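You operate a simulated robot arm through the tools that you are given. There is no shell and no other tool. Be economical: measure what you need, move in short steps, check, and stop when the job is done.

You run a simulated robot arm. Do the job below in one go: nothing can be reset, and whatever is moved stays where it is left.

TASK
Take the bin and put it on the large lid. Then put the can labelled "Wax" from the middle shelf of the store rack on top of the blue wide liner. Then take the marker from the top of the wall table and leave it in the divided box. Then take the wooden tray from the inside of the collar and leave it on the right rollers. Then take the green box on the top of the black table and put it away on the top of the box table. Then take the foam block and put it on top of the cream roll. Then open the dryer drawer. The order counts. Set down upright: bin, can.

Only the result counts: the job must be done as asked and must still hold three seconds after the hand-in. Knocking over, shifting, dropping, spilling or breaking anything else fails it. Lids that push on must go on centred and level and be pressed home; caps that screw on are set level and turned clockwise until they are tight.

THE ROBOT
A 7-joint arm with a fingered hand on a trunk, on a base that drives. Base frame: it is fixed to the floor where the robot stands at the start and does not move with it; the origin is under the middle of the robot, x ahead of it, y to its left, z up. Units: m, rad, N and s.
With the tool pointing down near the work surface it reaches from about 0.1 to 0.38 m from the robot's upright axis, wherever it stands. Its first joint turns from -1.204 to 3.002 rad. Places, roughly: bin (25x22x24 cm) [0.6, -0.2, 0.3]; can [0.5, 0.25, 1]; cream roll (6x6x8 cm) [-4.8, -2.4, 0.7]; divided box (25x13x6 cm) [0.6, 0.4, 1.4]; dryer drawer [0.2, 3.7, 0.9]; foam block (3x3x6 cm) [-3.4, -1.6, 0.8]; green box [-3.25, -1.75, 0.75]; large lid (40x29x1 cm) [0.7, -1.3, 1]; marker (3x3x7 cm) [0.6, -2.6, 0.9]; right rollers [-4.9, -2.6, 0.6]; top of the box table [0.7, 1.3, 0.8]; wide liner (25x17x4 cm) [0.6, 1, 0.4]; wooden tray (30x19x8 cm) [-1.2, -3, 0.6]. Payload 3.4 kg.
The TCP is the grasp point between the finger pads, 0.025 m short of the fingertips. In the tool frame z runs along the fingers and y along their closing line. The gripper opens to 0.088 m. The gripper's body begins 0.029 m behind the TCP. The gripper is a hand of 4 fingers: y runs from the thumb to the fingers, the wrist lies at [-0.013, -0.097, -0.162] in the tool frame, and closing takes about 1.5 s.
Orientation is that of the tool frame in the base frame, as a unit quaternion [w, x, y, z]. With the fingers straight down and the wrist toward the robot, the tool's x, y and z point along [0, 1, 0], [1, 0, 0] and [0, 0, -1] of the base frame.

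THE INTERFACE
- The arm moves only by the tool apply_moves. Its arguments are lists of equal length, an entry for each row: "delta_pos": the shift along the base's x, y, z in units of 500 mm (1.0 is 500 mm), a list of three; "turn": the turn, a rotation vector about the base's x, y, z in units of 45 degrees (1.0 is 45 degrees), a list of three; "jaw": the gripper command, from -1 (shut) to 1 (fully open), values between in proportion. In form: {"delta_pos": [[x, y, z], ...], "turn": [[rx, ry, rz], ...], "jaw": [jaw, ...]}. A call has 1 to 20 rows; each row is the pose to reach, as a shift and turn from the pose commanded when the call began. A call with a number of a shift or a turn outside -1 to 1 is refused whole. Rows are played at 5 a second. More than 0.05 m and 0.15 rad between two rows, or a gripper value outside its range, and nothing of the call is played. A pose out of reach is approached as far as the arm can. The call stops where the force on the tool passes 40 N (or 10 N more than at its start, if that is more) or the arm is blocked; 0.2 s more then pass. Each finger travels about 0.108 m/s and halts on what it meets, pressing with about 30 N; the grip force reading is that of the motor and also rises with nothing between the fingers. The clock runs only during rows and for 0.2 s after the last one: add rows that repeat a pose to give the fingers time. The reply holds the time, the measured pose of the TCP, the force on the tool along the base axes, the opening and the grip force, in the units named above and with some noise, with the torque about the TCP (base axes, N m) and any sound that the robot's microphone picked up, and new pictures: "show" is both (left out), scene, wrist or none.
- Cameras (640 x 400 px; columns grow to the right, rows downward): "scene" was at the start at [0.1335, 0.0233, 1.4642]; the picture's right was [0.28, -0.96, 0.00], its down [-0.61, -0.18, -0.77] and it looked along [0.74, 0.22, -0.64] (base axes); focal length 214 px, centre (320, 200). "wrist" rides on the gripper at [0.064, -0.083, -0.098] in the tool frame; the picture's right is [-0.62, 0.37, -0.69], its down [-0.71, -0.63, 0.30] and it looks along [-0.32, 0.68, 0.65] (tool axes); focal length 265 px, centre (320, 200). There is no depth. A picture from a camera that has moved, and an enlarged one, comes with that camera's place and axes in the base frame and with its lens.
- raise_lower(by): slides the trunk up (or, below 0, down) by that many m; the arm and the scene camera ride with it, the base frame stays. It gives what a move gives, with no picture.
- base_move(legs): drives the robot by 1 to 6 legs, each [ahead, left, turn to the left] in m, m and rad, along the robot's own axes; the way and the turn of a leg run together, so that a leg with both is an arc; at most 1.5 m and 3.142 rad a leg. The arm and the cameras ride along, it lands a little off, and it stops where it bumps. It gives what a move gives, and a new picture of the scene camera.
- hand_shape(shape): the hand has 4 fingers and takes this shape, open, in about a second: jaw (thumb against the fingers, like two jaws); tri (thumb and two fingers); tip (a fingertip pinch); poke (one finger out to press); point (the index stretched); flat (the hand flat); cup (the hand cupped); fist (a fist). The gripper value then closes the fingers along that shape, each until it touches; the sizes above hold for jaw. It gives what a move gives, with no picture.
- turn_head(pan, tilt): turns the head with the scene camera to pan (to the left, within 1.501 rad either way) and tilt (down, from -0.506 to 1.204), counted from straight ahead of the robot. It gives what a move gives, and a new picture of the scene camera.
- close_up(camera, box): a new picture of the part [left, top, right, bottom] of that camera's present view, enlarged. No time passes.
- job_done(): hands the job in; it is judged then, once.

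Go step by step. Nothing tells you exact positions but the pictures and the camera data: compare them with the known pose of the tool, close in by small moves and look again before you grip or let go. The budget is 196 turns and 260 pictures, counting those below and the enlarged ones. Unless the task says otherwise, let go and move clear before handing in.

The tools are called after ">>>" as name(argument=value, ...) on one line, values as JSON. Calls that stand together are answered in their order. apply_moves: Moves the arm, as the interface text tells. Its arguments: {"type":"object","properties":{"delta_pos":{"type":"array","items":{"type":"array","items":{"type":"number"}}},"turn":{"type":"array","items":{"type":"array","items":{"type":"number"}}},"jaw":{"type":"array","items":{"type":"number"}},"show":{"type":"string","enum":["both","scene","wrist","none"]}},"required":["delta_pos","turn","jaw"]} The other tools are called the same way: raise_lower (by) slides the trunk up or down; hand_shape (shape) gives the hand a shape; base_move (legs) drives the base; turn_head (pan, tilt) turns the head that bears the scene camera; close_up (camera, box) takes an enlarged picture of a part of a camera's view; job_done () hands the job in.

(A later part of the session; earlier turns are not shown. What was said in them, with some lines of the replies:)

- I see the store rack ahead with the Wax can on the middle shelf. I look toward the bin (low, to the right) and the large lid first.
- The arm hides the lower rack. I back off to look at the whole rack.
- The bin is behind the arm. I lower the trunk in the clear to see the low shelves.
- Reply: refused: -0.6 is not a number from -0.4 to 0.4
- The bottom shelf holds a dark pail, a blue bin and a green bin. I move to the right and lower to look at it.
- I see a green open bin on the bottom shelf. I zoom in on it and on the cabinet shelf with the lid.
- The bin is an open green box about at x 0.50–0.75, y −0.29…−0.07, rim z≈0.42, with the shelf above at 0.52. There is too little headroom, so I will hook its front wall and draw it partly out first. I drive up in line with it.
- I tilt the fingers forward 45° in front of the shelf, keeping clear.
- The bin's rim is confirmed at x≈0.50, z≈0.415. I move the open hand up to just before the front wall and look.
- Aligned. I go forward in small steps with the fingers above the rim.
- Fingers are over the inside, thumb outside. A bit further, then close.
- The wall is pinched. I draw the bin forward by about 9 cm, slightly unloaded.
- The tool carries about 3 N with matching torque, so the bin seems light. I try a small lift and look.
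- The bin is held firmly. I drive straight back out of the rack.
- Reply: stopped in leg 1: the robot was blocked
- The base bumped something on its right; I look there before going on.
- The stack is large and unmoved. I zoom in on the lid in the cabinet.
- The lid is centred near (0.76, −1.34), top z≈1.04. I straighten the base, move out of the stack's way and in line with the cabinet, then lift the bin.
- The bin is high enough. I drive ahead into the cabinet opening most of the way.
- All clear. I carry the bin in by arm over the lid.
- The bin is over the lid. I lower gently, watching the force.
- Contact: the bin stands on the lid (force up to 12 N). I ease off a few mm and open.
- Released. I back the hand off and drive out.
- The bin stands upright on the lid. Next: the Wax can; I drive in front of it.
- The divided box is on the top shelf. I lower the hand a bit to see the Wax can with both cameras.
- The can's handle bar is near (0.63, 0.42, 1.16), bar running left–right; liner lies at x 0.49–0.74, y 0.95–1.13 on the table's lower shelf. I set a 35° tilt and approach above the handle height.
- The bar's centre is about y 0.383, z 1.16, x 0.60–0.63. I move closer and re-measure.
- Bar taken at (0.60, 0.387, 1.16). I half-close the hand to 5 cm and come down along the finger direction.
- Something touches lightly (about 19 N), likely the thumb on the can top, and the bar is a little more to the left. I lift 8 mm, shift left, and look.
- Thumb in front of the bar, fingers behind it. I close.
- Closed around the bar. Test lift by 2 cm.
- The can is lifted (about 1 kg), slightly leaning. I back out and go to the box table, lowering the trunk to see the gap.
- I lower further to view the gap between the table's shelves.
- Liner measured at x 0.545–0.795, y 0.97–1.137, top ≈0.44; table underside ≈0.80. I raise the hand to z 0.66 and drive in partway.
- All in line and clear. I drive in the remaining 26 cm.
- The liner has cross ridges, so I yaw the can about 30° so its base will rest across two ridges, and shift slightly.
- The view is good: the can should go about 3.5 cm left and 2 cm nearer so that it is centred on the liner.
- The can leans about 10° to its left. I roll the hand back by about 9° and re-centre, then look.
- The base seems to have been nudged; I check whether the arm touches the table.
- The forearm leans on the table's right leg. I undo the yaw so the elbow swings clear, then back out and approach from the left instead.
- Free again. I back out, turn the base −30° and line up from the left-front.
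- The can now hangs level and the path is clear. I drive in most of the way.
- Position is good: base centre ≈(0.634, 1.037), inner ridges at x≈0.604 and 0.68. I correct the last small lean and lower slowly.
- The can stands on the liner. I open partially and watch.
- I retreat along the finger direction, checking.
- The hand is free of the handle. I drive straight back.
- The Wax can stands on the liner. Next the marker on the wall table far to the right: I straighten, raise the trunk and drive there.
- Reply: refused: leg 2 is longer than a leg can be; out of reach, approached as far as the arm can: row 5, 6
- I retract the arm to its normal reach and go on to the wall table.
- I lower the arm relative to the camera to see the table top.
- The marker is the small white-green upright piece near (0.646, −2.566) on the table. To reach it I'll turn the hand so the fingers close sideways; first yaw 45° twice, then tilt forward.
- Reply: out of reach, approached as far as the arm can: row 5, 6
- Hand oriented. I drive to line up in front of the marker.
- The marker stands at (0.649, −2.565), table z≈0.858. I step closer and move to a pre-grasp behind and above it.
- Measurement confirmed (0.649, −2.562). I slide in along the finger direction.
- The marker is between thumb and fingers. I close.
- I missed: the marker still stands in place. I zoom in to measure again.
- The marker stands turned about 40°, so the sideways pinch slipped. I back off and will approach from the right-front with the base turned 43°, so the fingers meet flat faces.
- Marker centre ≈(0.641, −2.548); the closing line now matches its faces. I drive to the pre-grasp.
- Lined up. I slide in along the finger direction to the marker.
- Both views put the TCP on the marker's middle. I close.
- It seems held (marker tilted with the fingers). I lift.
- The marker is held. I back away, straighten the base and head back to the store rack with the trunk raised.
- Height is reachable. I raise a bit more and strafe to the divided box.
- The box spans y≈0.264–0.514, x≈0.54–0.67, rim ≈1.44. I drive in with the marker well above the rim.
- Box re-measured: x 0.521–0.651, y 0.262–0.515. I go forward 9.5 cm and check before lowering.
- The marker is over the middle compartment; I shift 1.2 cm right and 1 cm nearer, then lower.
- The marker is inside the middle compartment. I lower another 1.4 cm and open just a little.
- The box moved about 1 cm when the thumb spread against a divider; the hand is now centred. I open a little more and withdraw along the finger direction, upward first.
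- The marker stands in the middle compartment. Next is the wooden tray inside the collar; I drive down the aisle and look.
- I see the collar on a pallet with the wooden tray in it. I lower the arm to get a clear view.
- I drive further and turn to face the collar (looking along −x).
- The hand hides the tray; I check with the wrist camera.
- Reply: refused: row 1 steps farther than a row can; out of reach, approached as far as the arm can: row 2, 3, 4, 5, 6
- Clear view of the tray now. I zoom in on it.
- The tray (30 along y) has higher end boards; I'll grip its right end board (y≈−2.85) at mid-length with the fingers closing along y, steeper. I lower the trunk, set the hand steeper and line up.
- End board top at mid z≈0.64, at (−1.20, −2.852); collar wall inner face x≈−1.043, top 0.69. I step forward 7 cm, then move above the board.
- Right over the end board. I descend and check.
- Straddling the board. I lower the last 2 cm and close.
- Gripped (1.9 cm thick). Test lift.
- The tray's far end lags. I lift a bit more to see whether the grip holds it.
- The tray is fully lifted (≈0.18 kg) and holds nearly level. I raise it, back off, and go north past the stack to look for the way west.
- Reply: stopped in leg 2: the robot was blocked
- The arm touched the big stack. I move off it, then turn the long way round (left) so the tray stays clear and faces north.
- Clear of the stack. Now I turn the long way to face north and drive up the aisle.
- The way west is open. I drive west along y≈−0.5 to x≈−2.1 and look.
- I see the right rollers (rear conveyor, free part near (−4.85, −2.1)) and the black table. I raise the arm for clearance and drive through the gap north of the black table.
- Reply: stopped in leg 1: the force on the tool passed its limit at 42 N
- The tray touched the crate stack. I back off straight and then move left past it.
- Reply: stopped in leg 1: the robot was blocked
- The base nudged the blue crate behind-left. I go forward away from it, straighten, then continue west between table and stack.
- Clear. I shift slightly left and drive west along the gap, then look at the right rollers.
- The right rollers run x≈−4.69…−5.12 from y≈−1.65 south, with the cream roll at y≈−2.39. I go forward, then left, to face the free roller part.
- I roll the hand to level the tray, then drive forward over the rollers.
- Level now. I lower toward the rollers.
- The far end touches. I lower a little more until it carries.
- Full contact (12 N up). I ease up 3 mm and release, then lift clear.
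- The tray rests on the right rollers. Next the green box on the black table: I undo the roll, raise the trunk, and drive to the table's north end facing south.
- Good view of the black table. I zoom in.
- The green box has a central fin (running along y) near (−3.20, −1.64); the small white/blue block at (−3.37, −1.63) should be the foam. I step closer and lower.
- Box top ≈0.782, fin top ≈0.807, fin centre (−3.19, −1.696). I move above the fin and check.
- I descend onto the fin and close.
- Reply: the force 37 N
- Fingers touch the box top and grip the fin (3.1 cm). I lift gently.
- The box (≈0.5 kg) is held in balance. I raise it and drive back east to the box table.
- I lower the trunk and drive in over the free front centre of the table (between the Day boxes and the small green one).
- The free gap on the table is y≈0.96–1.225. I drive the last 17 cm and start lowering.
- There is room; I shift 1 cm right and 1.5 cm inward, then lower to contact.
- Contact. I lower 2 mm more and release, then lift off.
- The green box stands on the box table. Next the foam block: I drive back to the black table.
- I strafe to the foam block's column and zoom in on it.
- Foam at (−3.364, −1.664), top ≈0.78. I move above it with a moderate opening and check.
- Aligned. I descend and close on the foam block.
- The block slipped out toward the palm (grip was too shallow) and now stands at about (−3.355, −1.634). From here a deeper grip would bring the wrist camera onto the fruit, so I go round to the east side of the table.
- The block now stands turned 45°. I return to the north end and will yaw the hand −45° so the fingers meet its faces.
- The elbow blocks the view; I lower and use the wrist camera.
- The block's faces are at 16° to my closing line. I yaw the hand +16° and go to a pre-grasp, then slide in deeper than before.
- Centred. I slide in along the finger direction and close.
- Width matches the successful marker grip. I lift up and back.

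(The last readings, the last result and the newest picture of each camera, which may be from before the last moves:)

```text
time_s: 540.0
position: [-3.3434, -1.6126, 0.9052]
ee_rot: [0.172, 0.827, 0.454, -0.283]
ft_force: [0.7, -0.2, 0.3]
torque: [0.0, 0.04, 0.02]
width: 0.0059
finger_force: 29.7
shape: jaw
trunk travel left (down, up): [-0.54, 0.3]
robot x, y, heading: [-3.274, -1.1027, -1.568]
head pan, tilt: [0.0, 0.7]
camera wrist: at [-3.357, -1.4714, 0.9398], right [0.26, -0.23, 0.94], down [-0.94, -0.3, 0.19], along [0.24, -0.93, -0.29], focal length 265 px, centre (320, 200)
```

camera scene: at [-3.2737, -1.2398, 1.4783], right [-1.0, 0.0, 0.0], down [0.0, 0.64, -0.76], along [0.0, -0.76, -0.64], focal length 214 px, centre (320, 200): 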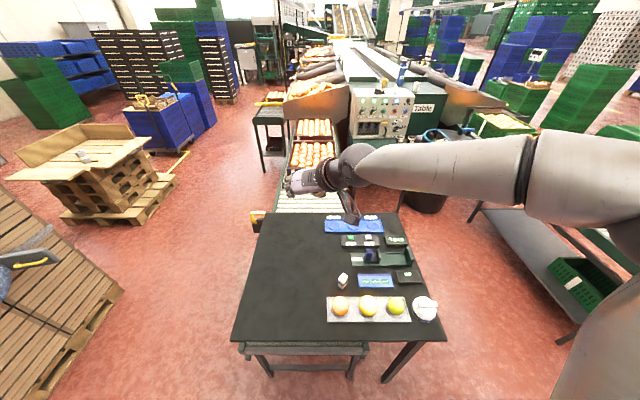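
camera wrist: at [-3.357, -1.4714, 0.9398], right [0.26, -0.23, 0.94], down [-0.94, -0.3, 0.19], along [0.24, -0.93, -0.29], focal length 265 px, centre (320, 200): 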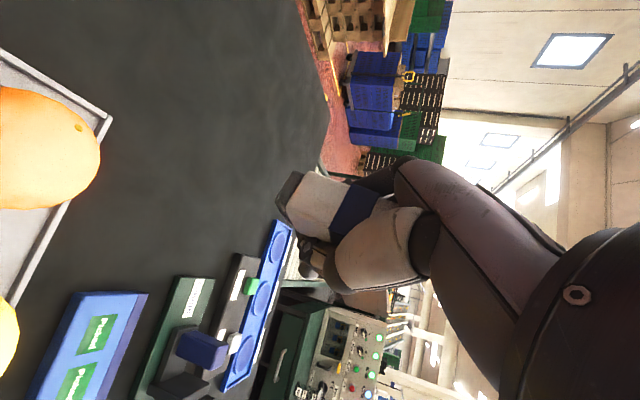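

The foam block is held upright. I drive round to the cream roll on the right rollers.

>>> raise_lower(by=0.25)

>>> base_move(legs=[[0, -0.82, 0], [0.65, 0, 0], [0, 0, -1.57], [0, 0.68, 0]])

>>> turn_head(pan=0.0, tilt=0.75)

```text
time_s: 542.6
position: [-3.3441, -1.6123, 1.1535]
ee_rot: [0.171, 0.829, 0.454, -0.28]
ft_force: [0.2, 0.1, -0.8]
torque: [-0.01, 0.03, 0.0]
width: 0.0058
finger_force: 30.2
shape: jaw
trunk travel left (down, up): [-0.79, 0.05]
robot x, y, heading: [-3.2722, -1.1049, -1.573]
head pan, tilt: [0.0, 0.7]
```

```text
time_s: 557.4
position: [-4.6295, -2.3436, 1.1555]
ee_rot: [-0.078, 0.905, -0.27, -0.32]
ft_force: [-0.3, -0.1, -0.9]
torque: [0.0, 0.0, -0.02]
width: 0.006
finger_force: 29.9
shape: jaw
trunk travel left (down, up): [-0.79, 0.05]
robot x, y, heading: [-4.1205, -2.4172, 3.129]
head pan, tilt: [0.0, 0.7]
camera scene: at [-4.255, -2.4173, 1.4783], right [0.01, 1.0, 0.0], down [0.64, -0.01, -0.76], along [-0.76, 0.01, -0.64], focal length 214 px, centre (320, 200)
```

scene: 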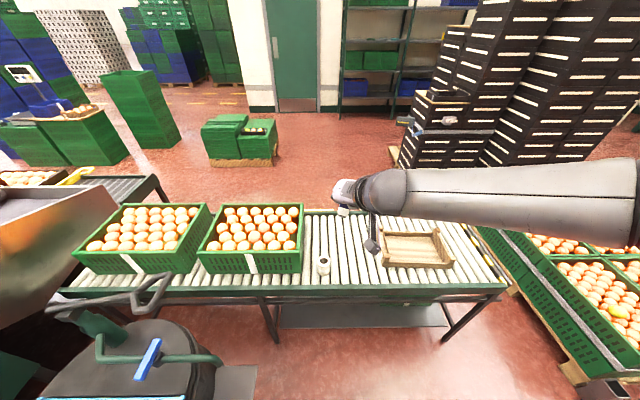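

```text
time_s: 558.0
position: [-4.6296, -2.3436, 1.1544]
ee_rot: [-0.079, 0.905, -0.27, -0.319]
ft_force: [-0.3, -0.2, -1.0]
torque: [-0.02, 0.0, -0.03]
width: 0.0059
finger_force: 29.9
shape: jaw
trunk travel left (down, up): [-0.79, 0.05]
robot x, y, heading: [-4.1213, -2.419, 3.128]
head pan, tilt: [0.0, 0.75]
camera scene: at [-4.2529, -2.4173, 1.4741], right [0.01, 1.0, 0.0], down [0.68, -0.01, -0.73], along [-0.73, 0.01, -0.68], focal length 214 px, centre (320, 200)
```

scene: 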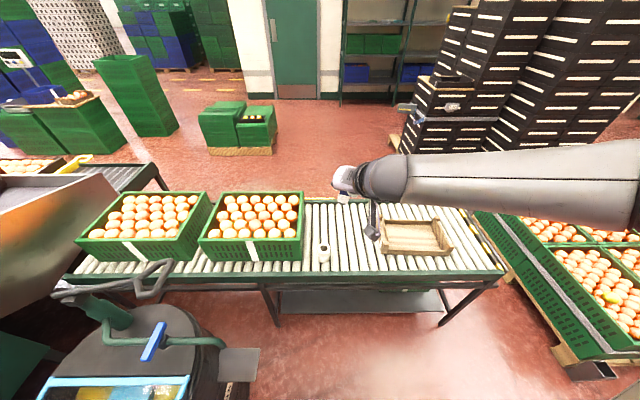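

>>> close_up(camera="scene", box=[280, 200, 380, 275])

```text
5.33 times, centred on (330, 238) of scene
camera zoom: at [-4.2529, -2.4173, 1.4741], right [0.01, 1.0, 0.0], down [0.68, -0.01, -0.73], along [-0.73, 0.01, -0.68], focal length 1144 px, centre (267, 0)
```

zoom: 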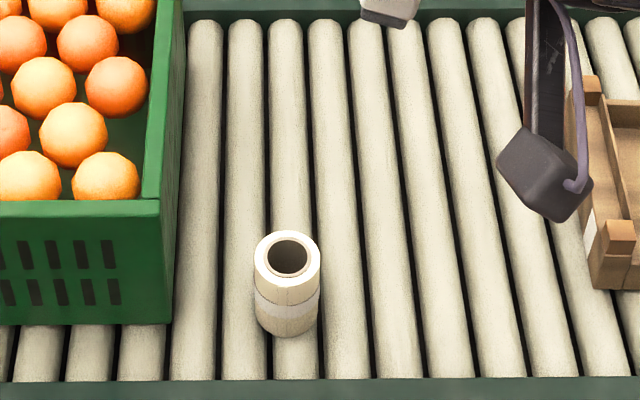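

Roll top centre (−4.770, −2.395), z≈0.717. I lower the trunk, step 7 cm forward, and bring the block over the roll by arm.

>>> raise_lower(by=-0.25)

>>> base_move(legs=[[0.07, 0, 0.013]])

>>> apply_moves(delta_pos=[[-0.04, -0.03, -0.03], [-0.08, -0.06, -0.06], [-0.12, -0.09, -0.1], [-0.14, -0.1, -0.14], [-0.14, -0.1, -0.18], [-0.14, -0.1, -0.18]], turn=[[0, 0, 0], [0, 0, 0], [0, 0, 0], [0, 0, 0], [0, 0, 0], [0, 0, 0]], jaw=[-1, -1, -1, -1, -1, -1], show="wrist")

>>> close_up(camera="scene", box=[260, 150, 400, 260])

```text
time_s: 560.6
position: [-4.6285, -2.3434, 0.9047]
ee_rot: [-0.078, 0.905, -0.27, -0.32]
ft_force: [0.7, -0.2, -1.0]
torque: [0.02, 0.01, 0.01]
width: 0.0059
finger_force: 30.4
shape: jaw
trunk travel left (down, up): [-0.54, 0.3]
robot x, y, heading: [-4.1196, -2.4194, 3.132]
head pan, tilt: [0.0, 0.75]
```

```text
time_s: 561.6
position: [-4.6989, -2.35, 0.9041]
ee_rot: [-0.077, 0.907, -0.264, -0.32]
ft_force: [0.2, -0.1, -1.0]
torque: [0.04, 0.0, -0.01]
width: 0.0058
finger_force: 30.3
shape: jaw
trunk travel left (down, up): [-0.54, 0.3]
robot x, y, heading: [-4.1883, -2.4167, -3.142]
head pan, tilt: [0.0, 0.75]
camera scene: at [-4.3226, -2.4186, 1.2239], right [0.0, 1.0, 0.0], down [0.68, 0.0, -0.73], along [-0.73, 0.0, -0.68], focal length 214 px, centre (320, 200)
```

scene: 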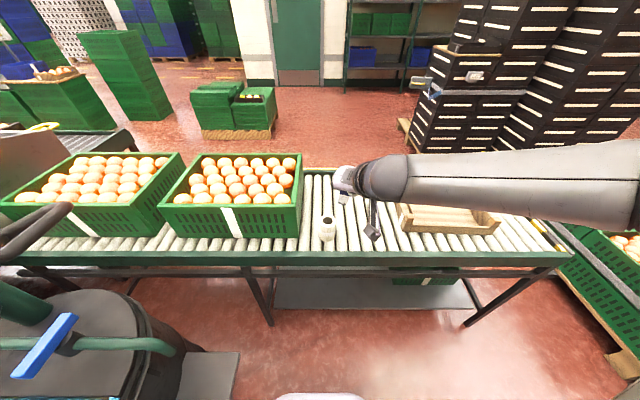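

```text
time_s: 563.0
position: [-4.7688, -2.399, 0.8141]
ee_rot: [-0.077, 0.906, -0.264, -0.321]
ft_force: [0.6, -0.6, -0.9]
torque: [0.01, 0.0, -0.03]
width: 0.0061
finger_force: 30.0
shape: jaw
trunk travel left (down, up): [-0.54, 0.3]
robot x, y, heading: [-4.1916, -2.4183, -3.142]
head pan, tilt: [0.0, 0.75]
camera wrist: at [-4.63, -2.3846, 0.8496], right [-0.23, -0.26, 0.94], down [-0.3, 0.94, 0.19], along [-0.93, -0.24, -0.29], focal length 265 px, centre (320, 200)
```

wrist: 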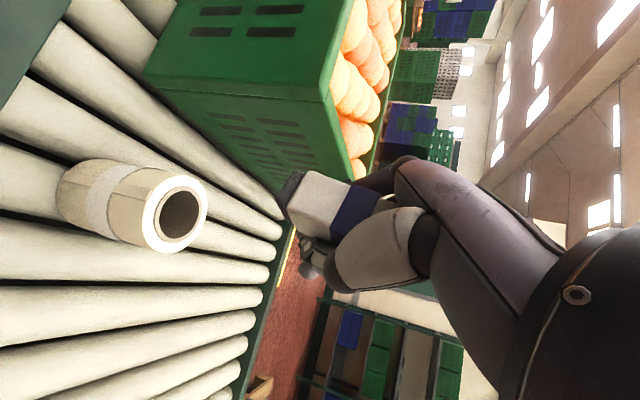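

```text
3.64 times, centred on (330, 205) of scene
camera zoom: at [-4.3213, -2.4187, 1.2241], right [0.0, 1.0, 0.0], down [0.68, 0.0, -0.73], along [-0.73, 0.0, -0.68], focal length 780 px, centre (284, 182)
```

zoom: 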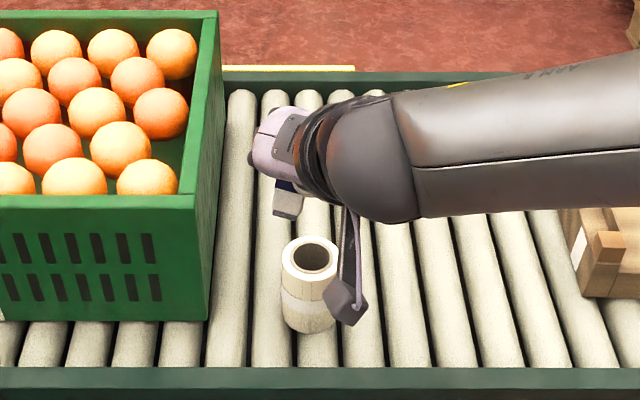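

>>> close_up(camera="wrist", box=[250, 150, 400, 260])

>>> close_up(camera="scene", box=[300, 170, 360, 240])

```text
3.64 times, centred on (325, 205) of wrist
camera zoom: at [-4.63, -2.3846, 0.8496], right [-0.23, -0.26, 0.94], down [-0.3, 0.94, 0.19], along [-0.93, -0.24, -0.29], focal length 965 px, centre (302, 182)
```

zoom: 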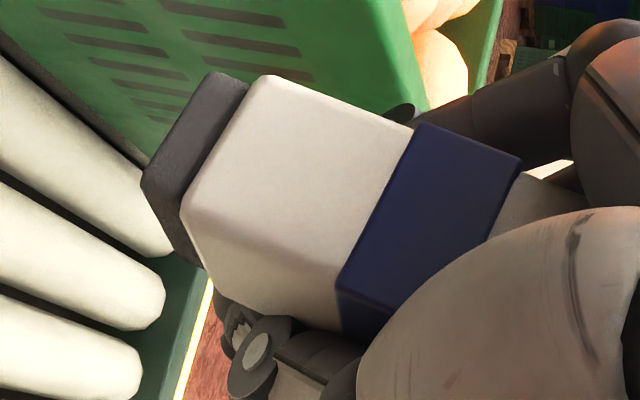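

```text
5.71 times, centred on (330, 205) of scene
camera zoom: at [-4.3213, -2.4187, 1.2241], right [0.0, 1.0, 0.0], down [0.68, 0.0, -0.73], along [-0.73, 0.0, -0.68], focal length 1226 px, centre (263, 171)
```

zoom: 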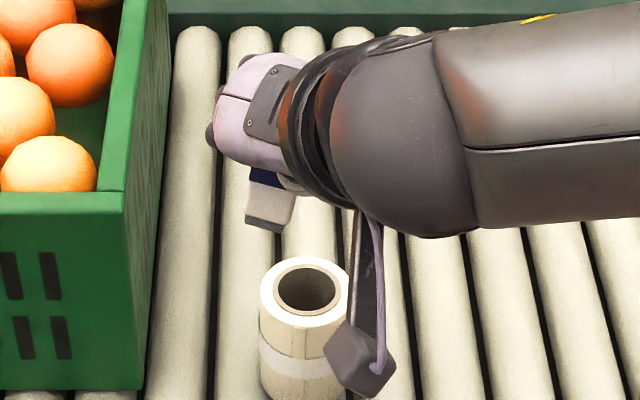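

The block's bottom centre is at (−4.750, −2.415), 1.6 cm below the TCP. I correct the position and lower close to the roll.

>>> apply_moves(delta_pos=[[-0.02, 0.02, -0.02], [-0.039, 0.04, -0.05], [-0.039, 0.04, -0.09], [-0.039, 0.04, -0.11], [-0.039, 0.04, -0.11]], turn=[[0, 0, 0], [0, 0, 0], [0, 0, 0], [0, 0, 0], [0, 0, 0]], jaw=[-1, -1, -1, -1, -1], show="wrist")

>>> close_up(camera="scene", box=[300, 170, 360, 240])

```text
time_s: 564.2
position: [-4.789, -2.379, 0.7604]
ee_rot: [-0.077, 0.907, -0.265, -0.32]
ft_force: [-0.7, -0.2, -0.2]
torque: [0.02, 0.08, 0.03]
width: 0.0058
finger_force: 29.9
shape: jaw
trunk travel left (down, up): [-0.54, 0.3]
robot x, y, heading: [-4.1908, -2.4192, -3.141]
head pan, tilt: [0.0, 0.75]
no pictures are left
```

```text
refused: no pictures are left
```

The picture budget is exhausted, so I go on by force feedback. I lower the block onto the roll in small steps.

>>> apply_moves(delta_pos=[[0, 0, -0.01], [0, 0, -0.02], [0, 0, -0.03], [0, 0, -0.036], [0, 0, -0.036]], turn=[[0, 0, 0], [0, 0, 0], [0, 0, 0], [0, 0, 0], [0, 0, 0]], jaw=[-1, -1, -1, -1, -1], show="none")

```text
time_s: 565.4
position: [-4.7876, -2.3795, 0.7412]
ee_rot: [-0.077, 0.907, -0.264, -0.319]
ft_force: [0.5, -0.6, -1.0]
torque: [0.01, 0.03, 0.02]
width: 0.0056
finger_force: 30.0
shape: jaw
trunk travel left (down, up): [-0.54, 0.3]
robot x, y, heading: [-4.186, -2.4179, -3.141]
head pan, tilt: [0.0, 0.75]
no pictures are left
```

>>> apply_moves(delta_pos=[[0, 0, -0.005], [0, 0, -0.01], [0, 0, -0.01]], turn=[[0, 0, 0], [0, 0, 0], [0, 0, 0]], jaw=[-1, -1, -1], show="none")

>>> apply_moves(delta_pos=[[0, 0, -0.004], [0, 0, -0.008], [0, 0, -0.008]], turn=[[0, 0, 0], [0, 0, 0], [0, 0, 0]], jaw=[-1, -1, -1], show="none")

```text
time_s: 566.2
position: [-4.7879, -2.3799, 0.7369]
ee_rot: [-0.076, 0.907, -0.263, -0.321]
ft_force: [0.6, 0.4, 6.2]
torque: [-0.04, -0.01, -0.02]
width: 0.0056
finger_force: 29.9
shape: jaw
trunk travel left (down, up): [-0.54, 0.3]
robot x, y, heading: [-4.1929, -2.4175, -3.141]
head pan, tilt: [0.0, 0.75]
no pictures are left
```

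```text
time_s: 567.0
position: [-4.7871, -2.3807, 0.7372]
ee_rot: [-0.075, 0.906, -0.264, -0.323]
ft_force: [1.1, -0.9, 20.9]
torque: [-0.14, -0.04, -0.01]
width: 0.0059
finger_force: 30.2
shape: jaw
trunk travel left (down, up): [-0.54, 0.3]
robot x, y, heading: [-4.1911, -2.4202, -3.139]
head pan, tilt: [0.0, 0.75]
no pictures are left
```

Contact at the predicted height with little torque: the block rests on the roll. I unload, open slightly, and withdraw along the finger direction.

>>> apply_moves(delta_pos=[[0, 0, 0.008], [0, 0, 0.008], [0, 0, 0.008], [0, 0, 0.008], [0, 0, 0.008], [0, 0, 0.008]], turn=[[0, 0, 0], [0, 0, 0], [0, 0, 0], [0, 0, 0], [0, 0, 0], [0, 0, 0]], jaw=[-1, -0.8, -0.5, -0.2, 0.1, 0.1], show="none")

>>> apply_moves(delta_pos=[[0.011, -0.006, 0.016], [0.033, -0.019, 0.047], [0.065, -0.037, 0.094], [0.097, -0.056, 0.14], [0.13, -0.074, 0.188], [0.15, -0.08, 0.26]], turn=[[0, 0, 0], [0, 0, 0], [0, 0, 0], [0, 0, 0], [0, 0, 0], [0, 0, 0]], jaw=[0.1, 0.1, 0.1, 0.1, 0.1, 0.1], show="none")

```text
time_s: 568.4
position: [-4.7874, -2.3797, 0.7367]
ee_rot: [-0.076, 0.907, -0.263, -0.32]
ft_force: [0.6, 0.2, -0.3]
torque: [0.02, -0.05, 0.01]
width: 0.048
finger_force: 0.1
shape: jaw
trunk travel left (down, up): [-0.54, 0.3]
robot x, y, heading: [-4.1904, -2.4226, -3.14]
head pan, tilt: [0.0, 0.75]
no pictures are left
```

```text
time_s: 569.8
position: [-4.7137, -2.4187, 0.8686]
ee_rot: [-0.077, 0.906, -0.264, -0.32]
ft_force: [0.2, 0.0, 0.6]
torque: [0.04, 0.01, 0.02]
width: 0.0479
finger_force: 0.1
shape: jaw
trunk travel left (down, up): [-0.54, 0.3]
robot x, y, heading: [-4.1889, -2.419, -3.141]
head pan, tilt: [0.0, 0.75]
no pictures are left
```

The foam should be on the roll. The drawer must now be attempted blind, using measured geometry: I drive back along the known free route toward the dryer bench.

>>> raise_lower(by=0.3)

>>> base_move(legs=[[0, -0.67, 0], [0, 0, 1.57], [-0.65, 0, 0], [0, 0.82, 0], [0, 1.03, 0], [-0.64, 0, 0]])

```text
time_s: 572.8
position: [-4.7131, -2.4194, 1.1668]
ee_rot: [-0.076, 0.907, -0.263, -0.32]
ft_force: [-0.1, 0.2, -0.2]
torque: [0.05, -0.02, 0.0]
width: 0.0478
finger_force: 0.2
shape: jaw
trunk travel left (down, up): [-0.84, 0.0]
robot x, y, heading: [-4.1905, -2.4199, -3.138]
head pan, tilt: [0.0, 0.75]
```

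```text
time_s: 582.6
position: [-4.1653, -1.8242, 1.1705]
ee_rot: [0.182, 0.813, 0.479, -0.276]
ft_force: [-0.9, -0.7, 0.3]
torque: [-0.02, 0.02, -0.03]
width: 0.048
finger_force: 0.0
shape: jaw
trunk travel left (down, up): [-0.84, 0.0]
robot x, y, heading: [-4.1995, -1.3076, -1.508]
head pan, tilt: [0.0, 0.75]
stopped in leg 3: the robot was blocked; the commanded pose is now the measured one
```

I bumped the carrot crate's corner slightly; I step away from it and continue further east.

>>> base_move(legs=[[0.06, 0, 0], [0, 0.2, 0], [0, 0, -0.062], [-0.27, 0, 0], [0, 0.7, 0], [0, 1.03, 0]])

```text
time_s: 595.0
position: [-2.271, -1.5796, 1.1691]
ee_rot: [0.177, 0.821, 0.466, -0.278]
ft_force: [0.9, 0.1, -0.6]
torque: [-0.02, 0.05, 0.01]
width: 0.0481
finger_force: 0.1
shape: jaw
trunk travel left (down, up): [-0.84, 0.0]
robot x, y, heading: [-2.2881, -1.0537, -1.548]
head pan, tilt: [0.0, 0.75]
```

>>> base_move(legs=[[-0.6, 0, 0], [0, 0, 1.55], [1.4, 0, 0], [0.5, 0, 0], [0, 0, 1.57], [1.3, 0, 0]])

```text
time_s: 621.1
position: [-0.3545, 1.2957, 1.1688]
ee_rot: [0.283, -0.442, 0.834, 0.168]
ft_force: [-0.5, -0.2, -0.4]
torque: [0.0, 0.0, 0.0]
width: 0.0482
finger_force: 0.1
shape: jaw
trunk travel left (down, up): [-0.84, 0.0]
robot x, y, heading: [-0.3722, 0.7752, 1.54]
head pan, tilt: [0.0, 0.75]
```

>>> base_move(legs=[[1.42, 0, 0.03], [0, -0.6, 0]])

>>> apply_moves(delta_pos=[[0, 0, 0], [0, 0, 0], [0, 0, 0], [0, 0, 0], [0, 0, 0], [0, 0, 0]], turn=[[0.111, 0.1208, -0.0265], [0.222, 0.2416, -0.053], [0.333, 0.3624, -0.0795], [0.444, 0.4832, -0.106], [0.555, 0.604, -0.1325], [0.6658, 0.7247, -0.1589]], jaw=[1, 1, 1, 1, 1, 1], show="none")

>>> apply_moves(delta_pos=[[0, 0, 0], [0, 0, 0], [0, 0, 0], [0, 0, 0], [0, 0, 0], [0, 0, 0], [0, 0, 0]], turn=[[0.111, 0.1208, -0.0265], [0.222, 0.2416, -0.053], [0.333, 0.3624, -0.0795], [0.444, 0.4832, -0.106], [0.555, 0.604, -0.1325], [0.6658, 0.7247, -0.1589], [0.6658, 0.7247, -0.1589]], jaw=[1, 1, 1, 1, 1, 1, 1], show="none")

```text
time_s: 631.2
position: [0.2717, 2.6985, 1.1688]
ee_rot: [0.281, -0.449, 0.831, 0.171]
ft_force: [0.0, -1.0, 0.0]
torque: [0.04, -0.04, 0.01]
width: 0.0484
finger_force: 0.0
shape: jaw
trunk travel left (down, up): [-0.84, 0.0]
robot x, y, heading: [0.2657, 2.1754, 1.563]
head pan, tilt: [0.0, 0.75]
```

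```text
time_s: 632.6
position: [0.2626, 2.6548, 1.2211]
ee_rot: [0.179, -0.281, 0.84, 0.428]
ft_force: [0.9, 0.4, 0.4]
torque: [0.03, -0.02, -0.02]
width: 0.088
finger_force: 0.0
shape: jaw
out of reach, approached as far as the arm can: row 4, 5, 6
trunk travel left (down, up): [-0.84, 0.0]
robot x, y, heading: [0.2663, 2.1749, 1.564]
head pan, tilt: [0.0, 0.75]
no pictures are left
```

```text
time_s: 634.2
position: [0.2626, 2.6541, 1.22]
ee_rot: [0.179, -0.283, 0.84, 0.427]
ft_force: [0.9, -0.4, -0.6]
torque: [0.0, -0.02, -0.05]
width: 0.0879
finger_force: 0.0
shape: jaw
out of reach, approached as far as the arm can: row 1, 2, 3, 4, 5, 6, 7
trunk travel left (down, up): [-0.84, 0.0]
robot x, y, heading: [0.2697, 2.1734, 1.56]
head pan, tilt: [0.0, 0.75]
no pictures are left
```

>>> apply_moves(delta_pos=[[0, 0, 0], [0, 0, 0], [0, 0, 0], [0, 0, 0], [0, 0, 0], [0, 0, 0], [0, 0, 0], [0, 0, 0]], turn=[[-0.17, 0, 0], [-0.34, 0, 0], [-0.51, 0, 0], [-0.68, 0, 0], [-0.85, 0, 0], [-1, 0, 0], [-1, 0, 0], [-1, 0, 0]], jaw=[1, 1, 1, 1, 1, 1, 1, 1], show="none")

```text
time_s: 636.0
position: [0.2618, 2.6541, 1.2202]
ee_rot: [0.056, -0.33, 0.94, 0.074]
ft_force: [0.0, -0.3, -0.2]
torque: [-0.01, -0.01, 0.02]
width: 0.0878
finger_force: 0.0
shape: jaw
trunk travel left (down, up): [-0.84, 0.0]
robot x, y, heading: [0.2655, 2.1785, 1.561]
head pan, tilt: [0.0, 0.75]
no pictures are left
```

>>> apply_moves(delta_pos=[[0, 0, 0], [0, 0, 0], [0, 0, 0], [0, 0, 0], [0, 0, 0], [0, 0, 0], [0, 0, 0], [0, 0, 0]], turn=[[0.11, 0.067, -0.107], [0.22, 0.134, -0.214], [0.33, 0.201, -0.321], [0.44, 0.268, -0.428], [0.55, 0.335, -0.535], [0.66, 0.402, -0.642], [0.767, 0.469, -0.748], [0.767, 0.469, -0.748]], jaw=[1, 1, 1, 1, 1, 1, 1, 1], show="none")

```text
time_s: 637.8
position: [0.2631, 2.6531, 1.2208]
ee_rot: [0.0, 0.001, 0.924, 0.383]
ft_force: [0.7, 0.1, 0.2]
torque: [-0.01, -0.01, 0.01]
width: 0.0876
finger_force: 0.0
shape: jaw
trunk travel left (down, up): [-0.84, 0.0]
robot x, y, heading: [0.2672, 2.1761, 1.561]
head pan, tilt: [0.0, 0.75]
no pictures are left
```

>>> apply_moves(delta_pos=[[0, 0.02, 0], [0, 0.04, 0], [0, 0.06, 0], [0, 0.08, 0], [0, 0.1, 0]], turn=[[0.15, 0, 0], [0.3, 0, 0], [0.45, 0, 0], [0.6, 0, 0], [0.75, 0, 0]], jaw=[1, 1, 1, 1, 1], show="none")

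>>> raise_lower(by=-0.3)

```text
time_s: 639.0
position: [0.2615, 2.7047, 1.2206]
ee_rot: [0.0, 0.0, 0.774, 0.634]
ft_force: [-0.1, 0.1, 0.0]
torque: [0.01, 0.04, 0.02]
width: 0.0879
finger_force: 0.0
shape: jaw
trunk travel left (down, up): [-0.84, 0.0]
robot x, y, heading: [0.2628, 2.1738, 1.562]
head pan, tilt: [0.0, 0.75]
no pictures are left
```

```text
time_s: 642.0
position: [0.2621, 2.7023, 0.9203]
ee_rot: [0.001, 0.001, 0.774, 0.634]
ft_force: [-0.5, 0.1, 0.5]
torque: [-0.02, 0.0, -0.01]
width: 0.0878
finger_force: 0.1
shape: jaw
trunk travel left (down, up): [-0.54, 0.3]
robot x, y, heading: [0.266, 2.175, 1.56]
head pan, tilt: [0.0, 0.75]
```

>>> base_move(legs=[[0.6, 0.06, 0.01]])

>>> apply_moves(delta_pos=[[0, 0.02, 0], [0, 0.04, 0], [0, 0.06, 0], [0, 0.08, 0], [0, 0.1, 0], [0, 0.12, 0], [0, 0.14, 0], [0, 0.16, 0], [0, 0.18, 0], [0, 0.2, 0], [0, 0.22, 0], [0, 0.24, 0]], turn=[[0, 0, 0], [0, 0, 0], [0, 0, 0], [0, 0, 0], [0, 0, 0], [0, 0, 0], [0, 0, 0], [0, 0, 0], [0, 0, 0], [0, 0, 0], [0, 0, 0], [0, 0, 0]], jaw=[1, 1, 1, 1, 1, 1, 1, 1, 1, 1, 1, 1], show="none")

```text
time_s: 645.4
position: [0.2068, 3.3099, 0.9209]
ee_rot: [0.001, 0.001, 0.774, 0.633]
ft_force: [-0.7, -0.1, -0.3]
torque: [-0.03, 0.0, -0.01]
width: 0.0878
finger_force: 0.1
shape: jaw
trunk travel left (down, up): [-0.54, 0.3]
robot x, y, heading: [0.211, 2.7808, 1.564]
head pan, tilt: [0.0, 0.75]
```

```text
time_s: 648.0
position: [0.2074, 3.4278, 0.9201]
ee_rot: [-0.001, 0.0, 0.774, 0.634]
ft_force: [0.2, -0.3, 0.3]
torque: [0.01, 0.03, 0.01]
width: 0.0882
finger_force: 0.1
shape: jaw
trunk travel left (down, up): [-0.54, 0.3]
robot x, y, heading: [0.2107, 2.7801, 1.567]
head pan, tilt: [0.0, 0.75]
no pictures are left
```

No contact yet at y 3.43. I continue forward slowly.

>>> apply_moves(delta_pos=[[0, 0.02, 0], [0, 0.04, 0], [0, 0.06, 0], [0, 0.08, 0], [0, 0.1, 0], [0, 0.12, 0], [0, 0.14, 0], [0, 0.16, 0], [0, 0.18, 0], [0, 0.2, 0]], turn=[[0, 0, 0], [0, 0, 0], [0, 0, 0], [0, 0, 0], [0, 0, 0], [0, 0, 0], [0, 0, 0], [0, 0, 0], [0, 0, 0], [0, 0, 0]], jaw=[1, 1, 1, 1, 1, 1, 1, 1, 1, 1], show="none")

```text
time_s: 650.2
position: [0.2073, 3.5288, 0.9205]
ee_rot: [0.0, 0.0, 0.773, 0.634]
ft_force: [-1.0, 0.2, 0.1]
torque: [-0.01, 0.01, 0.01]
width: 0.0878
finger_force: 0.0
shape: jaw
trunk travel left (down, up): [-0.54, 0.3]
robot x, y, heading: [0.2108, 2.7809, 1.564]
head pan, tilt: [0.0, 0.75]
no pictures are left
```

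>>> base_move(legs=[[0.08, 0, 0]])

>>> apply_moves(delta_pos=[[0, 0.02, 0], [0, 0.04, 0], [0, 0.06, 0], [0, 0.08, 0], [0, 0.1, 0], [0, 0.12, 0], [0, 0.14, 0], [0, 0.16, 0], [0, 0.18, 0], [0, 0.2, 0]], turn=[[0, 0, 0], [0, 0, 0], [0, 0, 0], [0, 0, 0], [0, 0, 0], [0, 0, 0], [0, 0, 0], [0, 0, 0], [0, 0, 0], [0, 0, 0]], jaw=[1, 1, 1, 1, 1, 1, 1, 1, 1, 1], show="none")

```text
time_s: 651.2
position: [0.207, 3.6059, 0.9276]
ee_rot: [-0.001, 0.0, 0.769, 0.639]
ft_force: [-1.0, -4.8, 24.1]
torque: [-0.21, 0.06, 0.02]
width: 0.0876
finger_force: 0.1
shape: jaw
trunk travel left (down, up): [-0.54, 0.3]
robot x, y, heading: [0.2125, 2.8627, 1.561]
head pan, tilt: [0.0, 0.75]
```

```text
time_s: 652.0
position: [0.2072, 3.6246, 0.9366]
ee_rot: [-0.002, 0.0, 0.764, 0.646]
ft_force: [0.4, -27.8, 12.3]
torque: [-1.2, 0.08, 0.07]
width: 0.0878
finger_force: 0.0
shape: jaw
trunk travel left (down, up): [-0.54, 0.3]
robot x, y, heading: [0.204, 2.8593, 1.565]
head pan, tilt: [0.0, 0.75]
stopped in row 3: the force on the tool passed its limit at 43 N (the readings are from after the stop); the commanded pose is now the measured one
no pictures are left
```

Contact: something about 5 cm below the TCP (z≈0.88) pushes on the thumb — possibly the handle. I back off, lower 4 cm, approach again and close.

>>> apply_moves(delta_pos=[[0, -0.04, 0], [0, -0.09, -0.01], [0, -0.1, -0.05], [0, -0.1, -0.09], [0, -0.1, -0.1], [0, -0.1, -0.1]], turn=[[0, 0, 0], [0, 0, 0], [0, 0, 0], [0, 0, 0], [0, 0, 0], [0, 0, 0]], jaw=[1, 1, 1, 1, 1, 1], show="none")

>>> apply_moves(delta_pos=[[0, 0.02, 0], [0, 0.04, 0], [0, 0.06, 0], [0, 0.08, 0], [0, 0.1, 0], [0, 0.12, 0], [0, 0.14, 0], [0, 0.16, 0]], turn=[[0, 0, 0], [0, 0, 0], [0, 0, 0], [0, 0, 0], [0, 0, 0], [0, 0, 0], [0, 0, 0], [0, 0, 0]], jaw=[1, 1, 1, 1, 1, 1, 1, 1], show="none")

```text
time_s: 652.7
position: [0.2077, 3.585, 0.9323]
ee_rot: [-0.003, 0.003, 0.756, 0.654]
ft_force: [-1.5, 5.9, 26.1]
torque: [-1.22, 0.14, -0.08]
width: 0.088
finger_force: 0.0
shape: jaw
trunk travel left (down, up): [-0.54, 0.3]
robot x, y, heading: [0.211, 2.8606, 1.562]
head pan, tilt: [0.0, 0.75]
stopped in row 3: the force on the tool passed its limit at 48 N (the readings are from after the stop); the commanded pose is now the measured one
no pictures are left
```

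```text
time_s: 653.9
position: [0.2041, 3.6229, 0.9371]
ee_rot: [-0.004, 0.0, 0.755, 0.656]
ft_force: [0.1, -27.7, 12.2]
torque: [-1.45, 0.08, 0.02]
width: 0.0879
finger_force: 0.1
shape: jaw
trunk travel left (down, up): [-0.54, 0.3]
robot x, y, heading: [0.2073, 2.8591, 1.561]
head pan, tilt: [0.0, 0.75]
stopped in row 6: the force on the tool passed its limit at 42 N (the readings are from after the stop); the commanded pose is now the measured one
no pictures are left
```

The wrist rests on the bench top (z≈0.79) and something at (y≈3.645, z≈0.886) meets the thumb. I back off, tilt to 45°, and try to hook over it from above.

>>> apply_moves(delta_pos=[[0, -0.05, 0.02], [0, -0.12, 0.06], [0, -0.2, 0.12], [0, -0.25, 0.16]], turn=[[0, 0, 0], [0, 0, 0], [0, 0, 0], [0, 0, 0]], jaw=[1, 1, 1, 1], show="none")

>>> apply_moves(delta_pos=[[0, 0, 0], [0, 0, 0], [0, 0, 0], [0, 0, 0], [0, 0, 0]], turn=[[-0.17, 0, 0], [-0.34, 0, 0], [-0.51, 0, 0], [-0.68, 0, 0], [-0.8, 0, 0]], jaw=[1, 1, 1, 1, 1], show="none")

>>> apply_moves(delta_pos=[[0, 0.04, 0], [0, 0.08, 0], [0, 0.12, 0], [0, 0.16, 0], [0, 0.2, 0], [0, 0.22, 0], [0, 0.24, 0], [0, 0.26, 0], [0, 0.28, 0], [0, 0.3, 0]], turn=[[0, 0, 0], [0, 0, 0], [0, 0, 0], [0, 0, 0], [0, 0, 0], [0, 0, 0], [0, 0, 0], [0, 0, 0], [0, 0, 0], [0, 0, 0]], jaw=[1, 1, 1, 1, 1, 1, 1, 1, 1, 1], show="none")

```text
time_s: 654.9
position: [0.2126, 3.5078, 1.0065]
ee_rot: [-0.003, 0.009, 0.762, 0.648]
ft_force: [0.2, -0.9, 0.4]
torque: [0.0, 0.0, 0.01]
width: 0.0879
finger_force: 0.1
shape: jaw
trunk travel left (down, up): [-0.54, 0.3]
robot x, y, heading: [0.2124, 2.8604, 1.564]
head pan, tilt: [0.0, 0.75]
no pictures are left
```

```text
time_s: 656.1
position: [0.2054, 3.5072, 1.0085]
ee_rot: [-0.004, 0.0, 0.924, 0.382]
ft_force: [0.2, 0.5, -0.3]
torque: [-0.03, 0.01, 0.02]
width: 0.0882
finger_force: 0.2
shape: jaw
trunk travel left (down, up): [-0.54, 0.3]
robot x, y, heading: [0.2099, 2.8598, 1.56]
head pan, tilt: [0.0, 0.75]
no pictures are left
```

```text
time_s: 657.9
position: [0.2031, 3.6248, 1.0166]
ee_rot: [-0.005, 0.001, 0.922, 0.388]
ft_force: [1.9, -36.5, 5.7]
torque: [-2.34, -0.09, 0.03]
width: 0.0881
finger_force: 0.0
shape: jaw
trunk travel left (down, up): [-0.54, 0.3]
robot x, y, heading: [0.209, 2.8597, 1.561]
head pan, tilt: [0.0, 0.75]
stopped in row 9: the force on the tool passed its limit at 46 N (the readings are from after the stop); the commanded pose is now the measured one
no pictures are left
```

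The readings fit a handle bar at about z 0.94 with the face behind it at y≈3.645; in the first approach it was inside the open jaw. I repeat that approach and close this time.

>>> apply_moves(delta_pos=[[0, -0.08, 0], [0, -0.16, 0], [0, -0.22, 0], [0, -0.24, 0], [0, -0.24, 0], [0, -0.24, 0], [0, -0.24, 0], [0, -0.24, 0]], turn=[[0, 0, 0], [0, 0, 0], [0.1, 0, 0], [0.25, 0, 0], [0.4, 0, 0], [0.55, 0, 0], [0.7, 0, 0], [0.75, 0, 0]], jaw=[1, 1, 1, 1, 1, 1, 1, 1], show="none")

>>> apply_moves(delta_pos=[[0, 0, -0.05], [0, 0, -0.1], [0, 0, -0.15], [0, 0.02, -0.16], [0, 0.06, -0.16], [0, 0.1, -0.16], [0, 0.14, -0.16], [0, 0.17, -0.16], [0, 0.2, -0.16], [0, 0.22, -0.16], [0, 0.24, -0.16], [0, 0.26, -0.16]], turn=[[0, 0, 0], [0, 0, 0], [0, 0, 0], [0, 0, 0], [0, 0, 0], [0, 0, 0], [0, 0, 0], [0, 0, 0], [0, 0, 0], [0, 0, 0], [0, 0, 0], [0, 0, 0]], jaw=[1, 1, 1, 1, 1, 1, 1, 1, 1, 1, 1, 1], show="none")

>>> apply_moves(delta_pos=[[0, -0.004, 0], [0, -0.004, 0], [0, -0.004, 0], [0, -0.004, 0], [0, -0.004, 0], [0, -0.004, 0], [0, -0.004, 0], [0, -0.004, 0]], turn=[[0, 0, 0], [0, 0, 0], [0, 0, 0], [0, 0, 0], [0, 0, 0], [0, 0, 0], [0, 0, 0], [0, 0, 0]], jaw=[0.6, 0.2, -0.2, -0.6, -1, -1, -1, -1], show="none")

```text
time_s: 659.7
position: [0.2043, 3.5159, 1.0071]
ee_rot: [-0.005, -0.001, 0.772, 0.636]
ft_force: [0.1, 0.4, 0.2]
torque: [0.01, 0.02, 0.0]
width: 0.0881
finger_force: 0.1
shape: jaw
trunk travel left (down, up): [-0.54, 0.3]
robot x, y, heading: [0.209, 2.8589, 1.565]
head pan, tilt: [0.0, 0.75]
no pictures are left
```

```text
time_s: 662.1
position: [0.2027, 3.6258, 0.9375]
ee_rot: [-0.005, -0.001, 0.767, 0.642]
ft_force: [1.5, -32.7, 8.8]
torque: [-0.89, 0.08, 0.13]
width: 0.0878
finger_force: 0.1
shape: jaw
trunk travel left (down, up): [-0.54, 0.3]
robot x, y, heading: [0.2096, 2.8586, 1.561]
head pan, tilt: [0.0, 0.75]
stopped in row 12: the force on the tool passed its limit at 47 N (the readings are from after the stop); the commanded pose is now the measured one
no pictures are left
```

```text
time_s: 664.0
position: [0.2028, 3.6224, 0.9359]
ee_rot: [-0.004, -0.001, 0.768, 0.64]
ft_force: [-1.1, -28.2, 20.0]
torque: [-1.63, 0.02, 0.09]
width: 0.08
finger_force: 29.8
shape: jaw
trunk travel left (down, up): [-0.54, 0.3]
robot x, y, heading: [0.2098, 2.8604, 1.562]
head pan, tilt: [0.0, 0.75]
no pictures are left
```

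The jaw holds something about 8 cm tall — perhaps the drawer front itself. I pull back gently and watch the force.

>>> apply_moves(delta_pos=[[0, -0.02, 0], [0, -0.04, 0], [0, -0.06, 0], [0, -0.08, 0], [0, -0.1, 0], [0, -0.1, 0]], turn=[[0, 0, 0], [0, 0, 0], [0, 0, 0], [0, 0, 0], [0, 0, 0], [0, 0, 0]], jaw=[-1, -1, -1, -1, -1, -1], show="none")

```text
time_s: 665.4
position: [0.2033, 3.5773, 0.9351]
ee_rot: [-0.005, -0.001, 0.768, 0.64]
ft_force: [1.1, 0.1, 25.5]
torque: [-0.09, -0.09, 0.05]
width: 0.0386
finger_force: 29.6
shape: jaw
trunk travel left (down, up): [-0.54, 0.3]
robot x, y, heading: [0.2107, 2.8632, 1.565]
head pan, tilt: [0.0, 0.75]
no pictures are left
```

>>> apply_moves(delta_pos=[[0, -0.02, 0.005], [0, -0.04, 0.01], [0, -0.06, 0.01], [0, -0.08, 0.01], [0, -0.1, 0.01], [0, -0.1, 0.01]], turn=[[0, 0, 0], [0, 0, 0], [0, 0, 0], [0, 0, 0], [0, 0, 0], [0, 0, 0]], jaw=[-1, -1, -1, -1, -1, -1], show="none")

```text
time_s: 666.8
position: [0.2034, 3.5286, 0.9354]
ee_rot: [-0.004, 0.0, 0.771, 0.637]
ft_force: [1.3, 0.6, 20.9]
torque: [-0.05, -0.1, 0.08]
width: 0.0378
finger_force: 30.2
shape: jaw
trunk travel left (down, up): [-0.54, 0.3]
robot x, y, heading: [0.2103, 2.8583, 1.561]
head pan, tilt: [0.0, 0.75]
no pictures are left
```

Held thickness stays 3.8 cm, the object is guided (vertical force at the grip) and comes along freely — the drawer seems to be opening. I keep pulling.

>>> apply_moves(delta_pos=[[0, -0.03, 0.01], [0, -0.06, 0.015], [0, -0.09, 0.015], [0, -0.12, 0.015], [0, -0.15, 0.015], [0, -0.18, 0.015], [0, -0.21, 0.015], [0, -0.24, 0.015]], turn=[[0, 0, 0], [0, 0, 0], [0, 0, 0], [0, 0, 0], [0, 0, 0], [0, 0, 0], [0, 0, 0], [0, 0, 0]], jaw=[-1, -1, -1, -1, -1, -1, -1, -1], show="none")

```text
time_s: 668.5
position: [0.2036, 3.4085, 0.9423]
ee_rot: [-0.004, 0.0, 0.77, 0.638]
ft_force: [3.8, -2.0, 18.1]
torque: [0.1, 0.04, -0.1]
width: 0.0336
finger_force: 30.3
shape: jaw
trunk travel left (down, up): [-0.54, 0.3]
robot x, y, heading: [0.2099, 2.859, 1.564]
head pan, tilt: [0.0, 0.75]
no pictures are left
```

>>> apply_moves(delta_pos=[[0, -0.03, 0.01], [0, -0.06, 0.01], [0, -0.09, 0.01], [0, -0.12, 0.01], [0, -0.12, 0.01]], turn=[[0, 0, 0], [0, 0, 0], [0, 0, 0], [0, 0, 0], [0, 0, 0]], jaw=[-1, -1, -1, -1, -1], show="none")

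```text
time_s: 669.8
position: [0.2029, 3.3509, 0.9445]
ee_rot: [-0.004, -0.001, 0.773, 0.635]
ft_force: [-0.4, -0.2, 0.3]
torque: [0.01, 0.0, 0.02]
width: 0.0169
finger_force: 30.2
shape: jaw
trunk travel left (down, up): [-0.54, 0.3]
robot x, y, heading: [0.2123, 2.8626, 1.561]
head pan, tilt: [0.0, 0.75]
no pictures are left
```

>>> apply_moves(delta_pos=[[0, 0, 0.015], [0, 0, 0.03], [0, 0, 0.03]], turn=[[0, 0, 0], [0, 0, 0], [0, 0, 0]], jaw=[-1, -1, -1], show="none")

```text
time_s: 670.5
position: [0.2031, 3.3515, 0.9608]
ee_rot: [-0.004, -0.001, 0.772, 0.635]
ft_force: [0.2, -0.1, -0.5]
torque: [0.03, 0.04, 0.02]
width: 0.0168
finger_force: 30.0
shape: jaw
trunk travel left (down, up): [-0.54, 0.3]
robot x, y, heading: [0.2116, 2.8584, 1.564]
head pan, tilt: [0.0, 0.75]
no pictures are left
```

I open, step back, and probe forward with the hand to learn where the front is now.

>>> apply_moves(delta_pos=[[0, 0, -0.015], [0, 0, -0.03], [0, 0, -0.03], [0, 0, -0.03], [0, 0, -0.03], [0, -0.08, 0], [0, -0.12, 0]], turn=[[0, 0, 0], [0, 0, 0], [0, 0, 0], [0, 0, 0], [0, 0, 0], [0, 0, 0], [0, 0, 0]], jaw=[-1, -1, 0, 1, 1, 1, 1], show="none")

>>> apply_moves(delta_pos=[[0, 0, -0.03], [0, 0.04, -0.03], [0, 0.08, -0.03], [0, 0.12, -0.03], [0, 0.16, -0.03], [0, 0.2, -0.03], [0, 0.24, -0.03], [0, 0.28, -0.03], [0, 0.32, -0.03], [0, 0.36, -0.03], [0, 0.4, -0.03], [0, 0.44, -0.03], [0, 0.48, -0.03], [0, 0.52, -0.03], [0, 0.56, -0.03], [0, 0.6, -0.03], [0, 0.64, -0.03], [0, 0.68, -0.03]], turn=[[0, 0, 0], [0, 0, 0], [0, 0, 0], [0, 0, 0], [0, 0, 0], [0, 0, 0], [0, 0, 0], [0, 0, 0], [0, 0, 0], [0, 0, 0], [0, 0, 0], [0, 0, 0], [0, 0, 0], [0, 0, 0], [0, 0, 0], [0, 0, 0], [0, 0, 0], [0, 0, 0]], jaw=[-1, -1, -1, -1, -1, -1, -1, -1, -1, -1, -1, -1, -1, -1, -1, -1, -1, -1], show="none")

```text
time_s: 672.1
position: [0.2028, 3.2919, 0.9595]
ee_rot: [-0.003, 0.0, 0.772, 0.635]
ft_force: [0.4, -0.1, 0.4]
torque: [0.0, -0.01, -0.04]
width: 0.0876
finger_force: 0.1
shape: jaw
trunk travel left (down, up): [-0.54, 0.3]
robot x, y, heading: [0.212, 2.8584, 1.562]
head pan, tilt: [0.0, 0.75]
no pictures are left
```

```text
time_s: 675.5
position: [0.2011, 3.5788, 0.9393]
ee_rot: [-0.005, -0.003, 0.776, 0.631]
ft_force: [2.3, -23.7, -9.0]
torque: [0.31, 0.12, -0.3]
width: 0.0002
finger_force: 30.4
shape: jaw
trunk travel left (down, up): [-0.54, 0.3]
robot x, y, heading: [0.2104, 2.8574, 1.563]
head pan, tilt: [0.0, 0.75]
stopped in row 16: the force on the tool passed its limit at 55 N (the readings are from after the stop); the commanded pose is now the measured one
no pictures are left
```

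The protrusion (handle) is at y≈3.605, z≈0.935; pushing may have closed the drawer again. I regrip it properly: open jaw around it, close, and pull.

>>> apply_moves(delta_pos=[[0, -0.06, 0.004], [0, -0.14, 0.004], [0, -0.14, 0.004], [0, -0.14, 0.004], [0, -0.14, 0.004], [0, -0.14, 0.004], [0, -0.09, 0.004], [0, -0.04, 0.004], [0, 0.01, 0.004], [0, 0.04, 0.004], [0, 0.048, 0.004], [0, 0.048, 0.004]], turn=[[0, 0, 0], [0, 0, 0], [0, 0, 0], [0, 0, 0], [0, 0, 0], [0, 0, 0], [0, 0, 0], [0, 0, 0], [0, 0, 0], [0, 0, 0], [0, 0, 0], [0, 0, 0]], jaw=[-1, -1, 0, 1, 1, 1, 1, 1, 1, 1, 1, 1], show="none")

>>> apply_moves(delta_pos=[[0, 0, 0], [0, 0, 0], [0, 0, 0], [0, 0, 0], [0, 0, 0], [0, 0, 0], [0, 0, 0], [0, 0, 0]], turn=[[0, 0, 0], [0, 0, 0], [0, 0, 0], [0, 0, 0], [0, 0, 0], [0, 0, 0], [0, 0, 0], [0, 0, 0]], jaw=[0.5, 0, -0.5, -1, -1, -1, -1, -1], show="none")

>>> apply_moves(delta_pos=[[0, -0.02, 0], [0, -0.04, 0], [0, -0.06, 0], [0, -0.08, 0], [0, -0.1, 0]], turn=[[0, 0, 0], [0, 0, 0], [0, 0, 0], [0, 0, 0], [0, 0, 0]], jaw=[-1, -1, -1, -1, -1], show="none")

```text
time_s: 678.1
position: [0.2016, 3.6061, 0.9408]
ee_rot: [-0.005, -0.003, 0.776, 0.631]
ft_force: [-0.1, -0.3, 0.2]
torque: [0.01, 0.0, 0.03]
width: 0.0875
finger_force: 0.1
shape: jaw
trunk travel left (down, up): [-0.54, 0.3]
robot x, y, heading: [0.2095, 2.8588, 1.567]
head pan, tilt: [0.0, 0.75]
no pictures are left
```

```text
time_s: 679.9
position: [0.2011, 3.6034, 0.9454]
ee_rot: [-0.004, -0.002, 0.772, 0.635]
ft_force: [-0.1, 1.2, 23.0]
torque: [0.44, -0.12, 0.03]
width: 0.037
finger_force: 30.5
shape: jaw
trunk travel left (down, up): [-0.54, 0.3]
robot x, y, heading: [0.2063, 2.8598, 1.558]
head pan, tilt: [0.0, 0.75]
no pictures are left
```

```text
time_s: 681.1
position: [0.1994, 3.5523, 0.9454]
ee_rot: [-0.004, -0.001, 0.772, 0.635]
ft_force: [0.5, -1.4, 23.6]
torque: [0.46, -0.12, 0.03]
width: 0.037
finger_force: 30.2
shape: jaw
trunk travel left (down, up): [-0.54, 0.3]
robot x, y, heading: [0.2105, 2.8561, 1.565]
head pan, tilt: [0.0, 0.75]
no pictures are left
```

It holds (3.7 cm) and follows, vertically guided: the drawer is opening. I relieve the vertical load and pull on.

>>> apply_moves(delta_pos=[[0, 0, 0.012], [0, -0.03, 0.012], [0, -0.06, 0.012], [0, -0.09, 0.012], [0, -0.12, 0.012], [0, -0.15, 0.012], [0, -0.18, 0.012], [0, -0.18, 0.012]], turn=[[0, 0, 0], [0, 0, 0], [0, 0, 0], [0, 0, 0], [0, 0, 0], [0, 0, 0], [0, 0, 0], [0, 0, 0]], jaw=[-1, -1, -1, -1, -1, -1, -1, -1], show="none")

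```text
time_s: 682.9
position: [0.201, 3.4656, 0.9479]
ee_rot: [-0.005, -0.003, 0.775, 0.632]
ft_force: [-2.0, -0.7, 11.9]
torque: [0.01, -0.1, 0.15]
width: 0.0351
finger_force: 30.7
shape: jaw
trunk travel left (down, up): [-0.54, 0.3]
robot x, y, heading: [0.211, 2.8593, 1.56]
head pan, tilt: [0.0, 0.75]
no pictures are left
```

>>> apply_moves(delta_pos=[[0, -0.02, 0], [0, -0.04, 0], [0, -0.06, 0], [0, -0.06, 0]], turn=[[0, 0, 0], [0, 0, 0], [0, 0, 0], [0, 0, 0]], jaw=[-1, -1, -1, -1], show="none")

```text
time_s: 683.9
position: [0.1999, 3.4353, 0.9481]
ee_rot: [-0.005, -0.003, 0.775, 0.632]
ft_force: [-1.1, 0.0, 12.9]
torque: [0.03, -0.09, 0.14]
width: 0.0348
finger_force: 30.3
shape: jaw
trunk travel left (down, up): [-0.54, 0.3]
robot x, y, heading: [0.209, 2.859, 1.563]
head pan, tilt: [0.0, 0.75]
no pictures are left
```

Still following (17 cm open). I pull 2 cm more, then open the hand and withdraw straight back without pushing.

>>> apply_moves(delta_pos=[[0, -0.02, 0], [0, -0.04, 0], [0, -0.04, 0]], turn=[[0, 0, 0], [0, 0, 0], [0, 0, 0]], jaw=[-1, -1, -1], show="none")

>>> apply_moves(delta_pos=[[0, 0, 0], [0, 0, 0], [0, 0, 0], [0, 0, 0], [0, 0, 0], [0, -0.03, 0], [0, -0.08, 0], [0, -0.14, 0], [0, -0.2, 0]], turn=[[0, 0, 0], [0, 0, 0], [0, 0, 0], [0, 0, 0], [0, 0, 0], [0, 0, 0], [0, 0, 0], [0, 0, 0], [0, 0, 0]], jaw=[-0.5, 0, 0.5, 1, 1, 1, 1, 1, 1], show="none")

>>> base_move(legs=[[-0.3, 0, 0]])

```text
time_s: 684.7
position: [0.201, 3.4149, 0.9477]
ee_rot: [-0.004, -0.003, 0.775, 0.632]
ft_force: [-2.4, -1.1, 13.1]
torque: [0.05, -0.08, 0.11]
width: 0.0349
finger_force: 30.4
shape: jaw
trunk travel left (down, up): [-0.54, 0.3]
robot x, y, heading: [0.2147, 2.8586, 1.565]
head pan, tilt: [0.0, 0.75]
no pictures are left
```

```text
time_s: 686.7
position: [0.2028, 3.3159, 0.946]
ee_rot: [-0.004, -0.002, 0.775, 0.632]
ft_force: [0.4, 0.1, 0.1]
torque: [0.03, 0.0, -0.02]
width: 0.0876
finger_force: 0.1
shape: jaw
trunk travel left (down, up): [-0.54, 0.3]
robot x, y, heading: [0.2124, 2.8589, 1.567]
head pan, tilt: [0.0, 0.75]
no pictures are left
```

```text
time_s: 688.8
position: [0.2005, 3.0132, 0.9456]
ee_rot: [-0.003, -0.001, 0.776, 0.631]
ft_force: [-0.2, 0.1, -0.7]
torque: [0.02, 0.02, -0.03]
width: 0.0876
finger_force: 0.1
shape: jaw
trunk travel left (down, up): [-0.54, 0.3]
robot x, y, heading: [0.2071, 2.5597, 1.558]
head pan, tilt: [0.0, 0.75]
```

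The hand is open and well clear of the bench. By feel, the drawer came out about 19 cm, so I am handing the job in.

>>> job_done()

```text
The job is handed in.
```

I handed the job in with all seven steps attempted, but the last two are unconfirmed because I ran out of pictures before finishing them.

| Step | Result |
|---|---|
| Bin on large lid | Done, seen upright |
| Wax can on blue wide liner | Done, seen upright |
| Marker in divided box | Done, seen standing in the middle compartment |
| Wooden tray on right rollers | Done, seen resting flat |
| Green box on box table | Done, seen in place |
| Foam block on cream roll | Judged by force only: contact came at the expected height |
| Dryer drawer open | Judged by force only: what I gripped came out about 19 cm and could not move up or down, as a drawer would |

These contacts could count against the job:
- **Moved:** the divided box slid about 1 cm when I released the marker.
- **Tall crate stack and wooden stack:** I bumped both. They showed no visible movement.
- **Blue floor crate and carrot crate:** I nudged both and did not check them properly afterwards.
- **Box table leg:** my forearm leaned on it while I was placing the can. I saw no shift.
- **Dryer bench:** I felt my way around it blind, so something there may have been touched.
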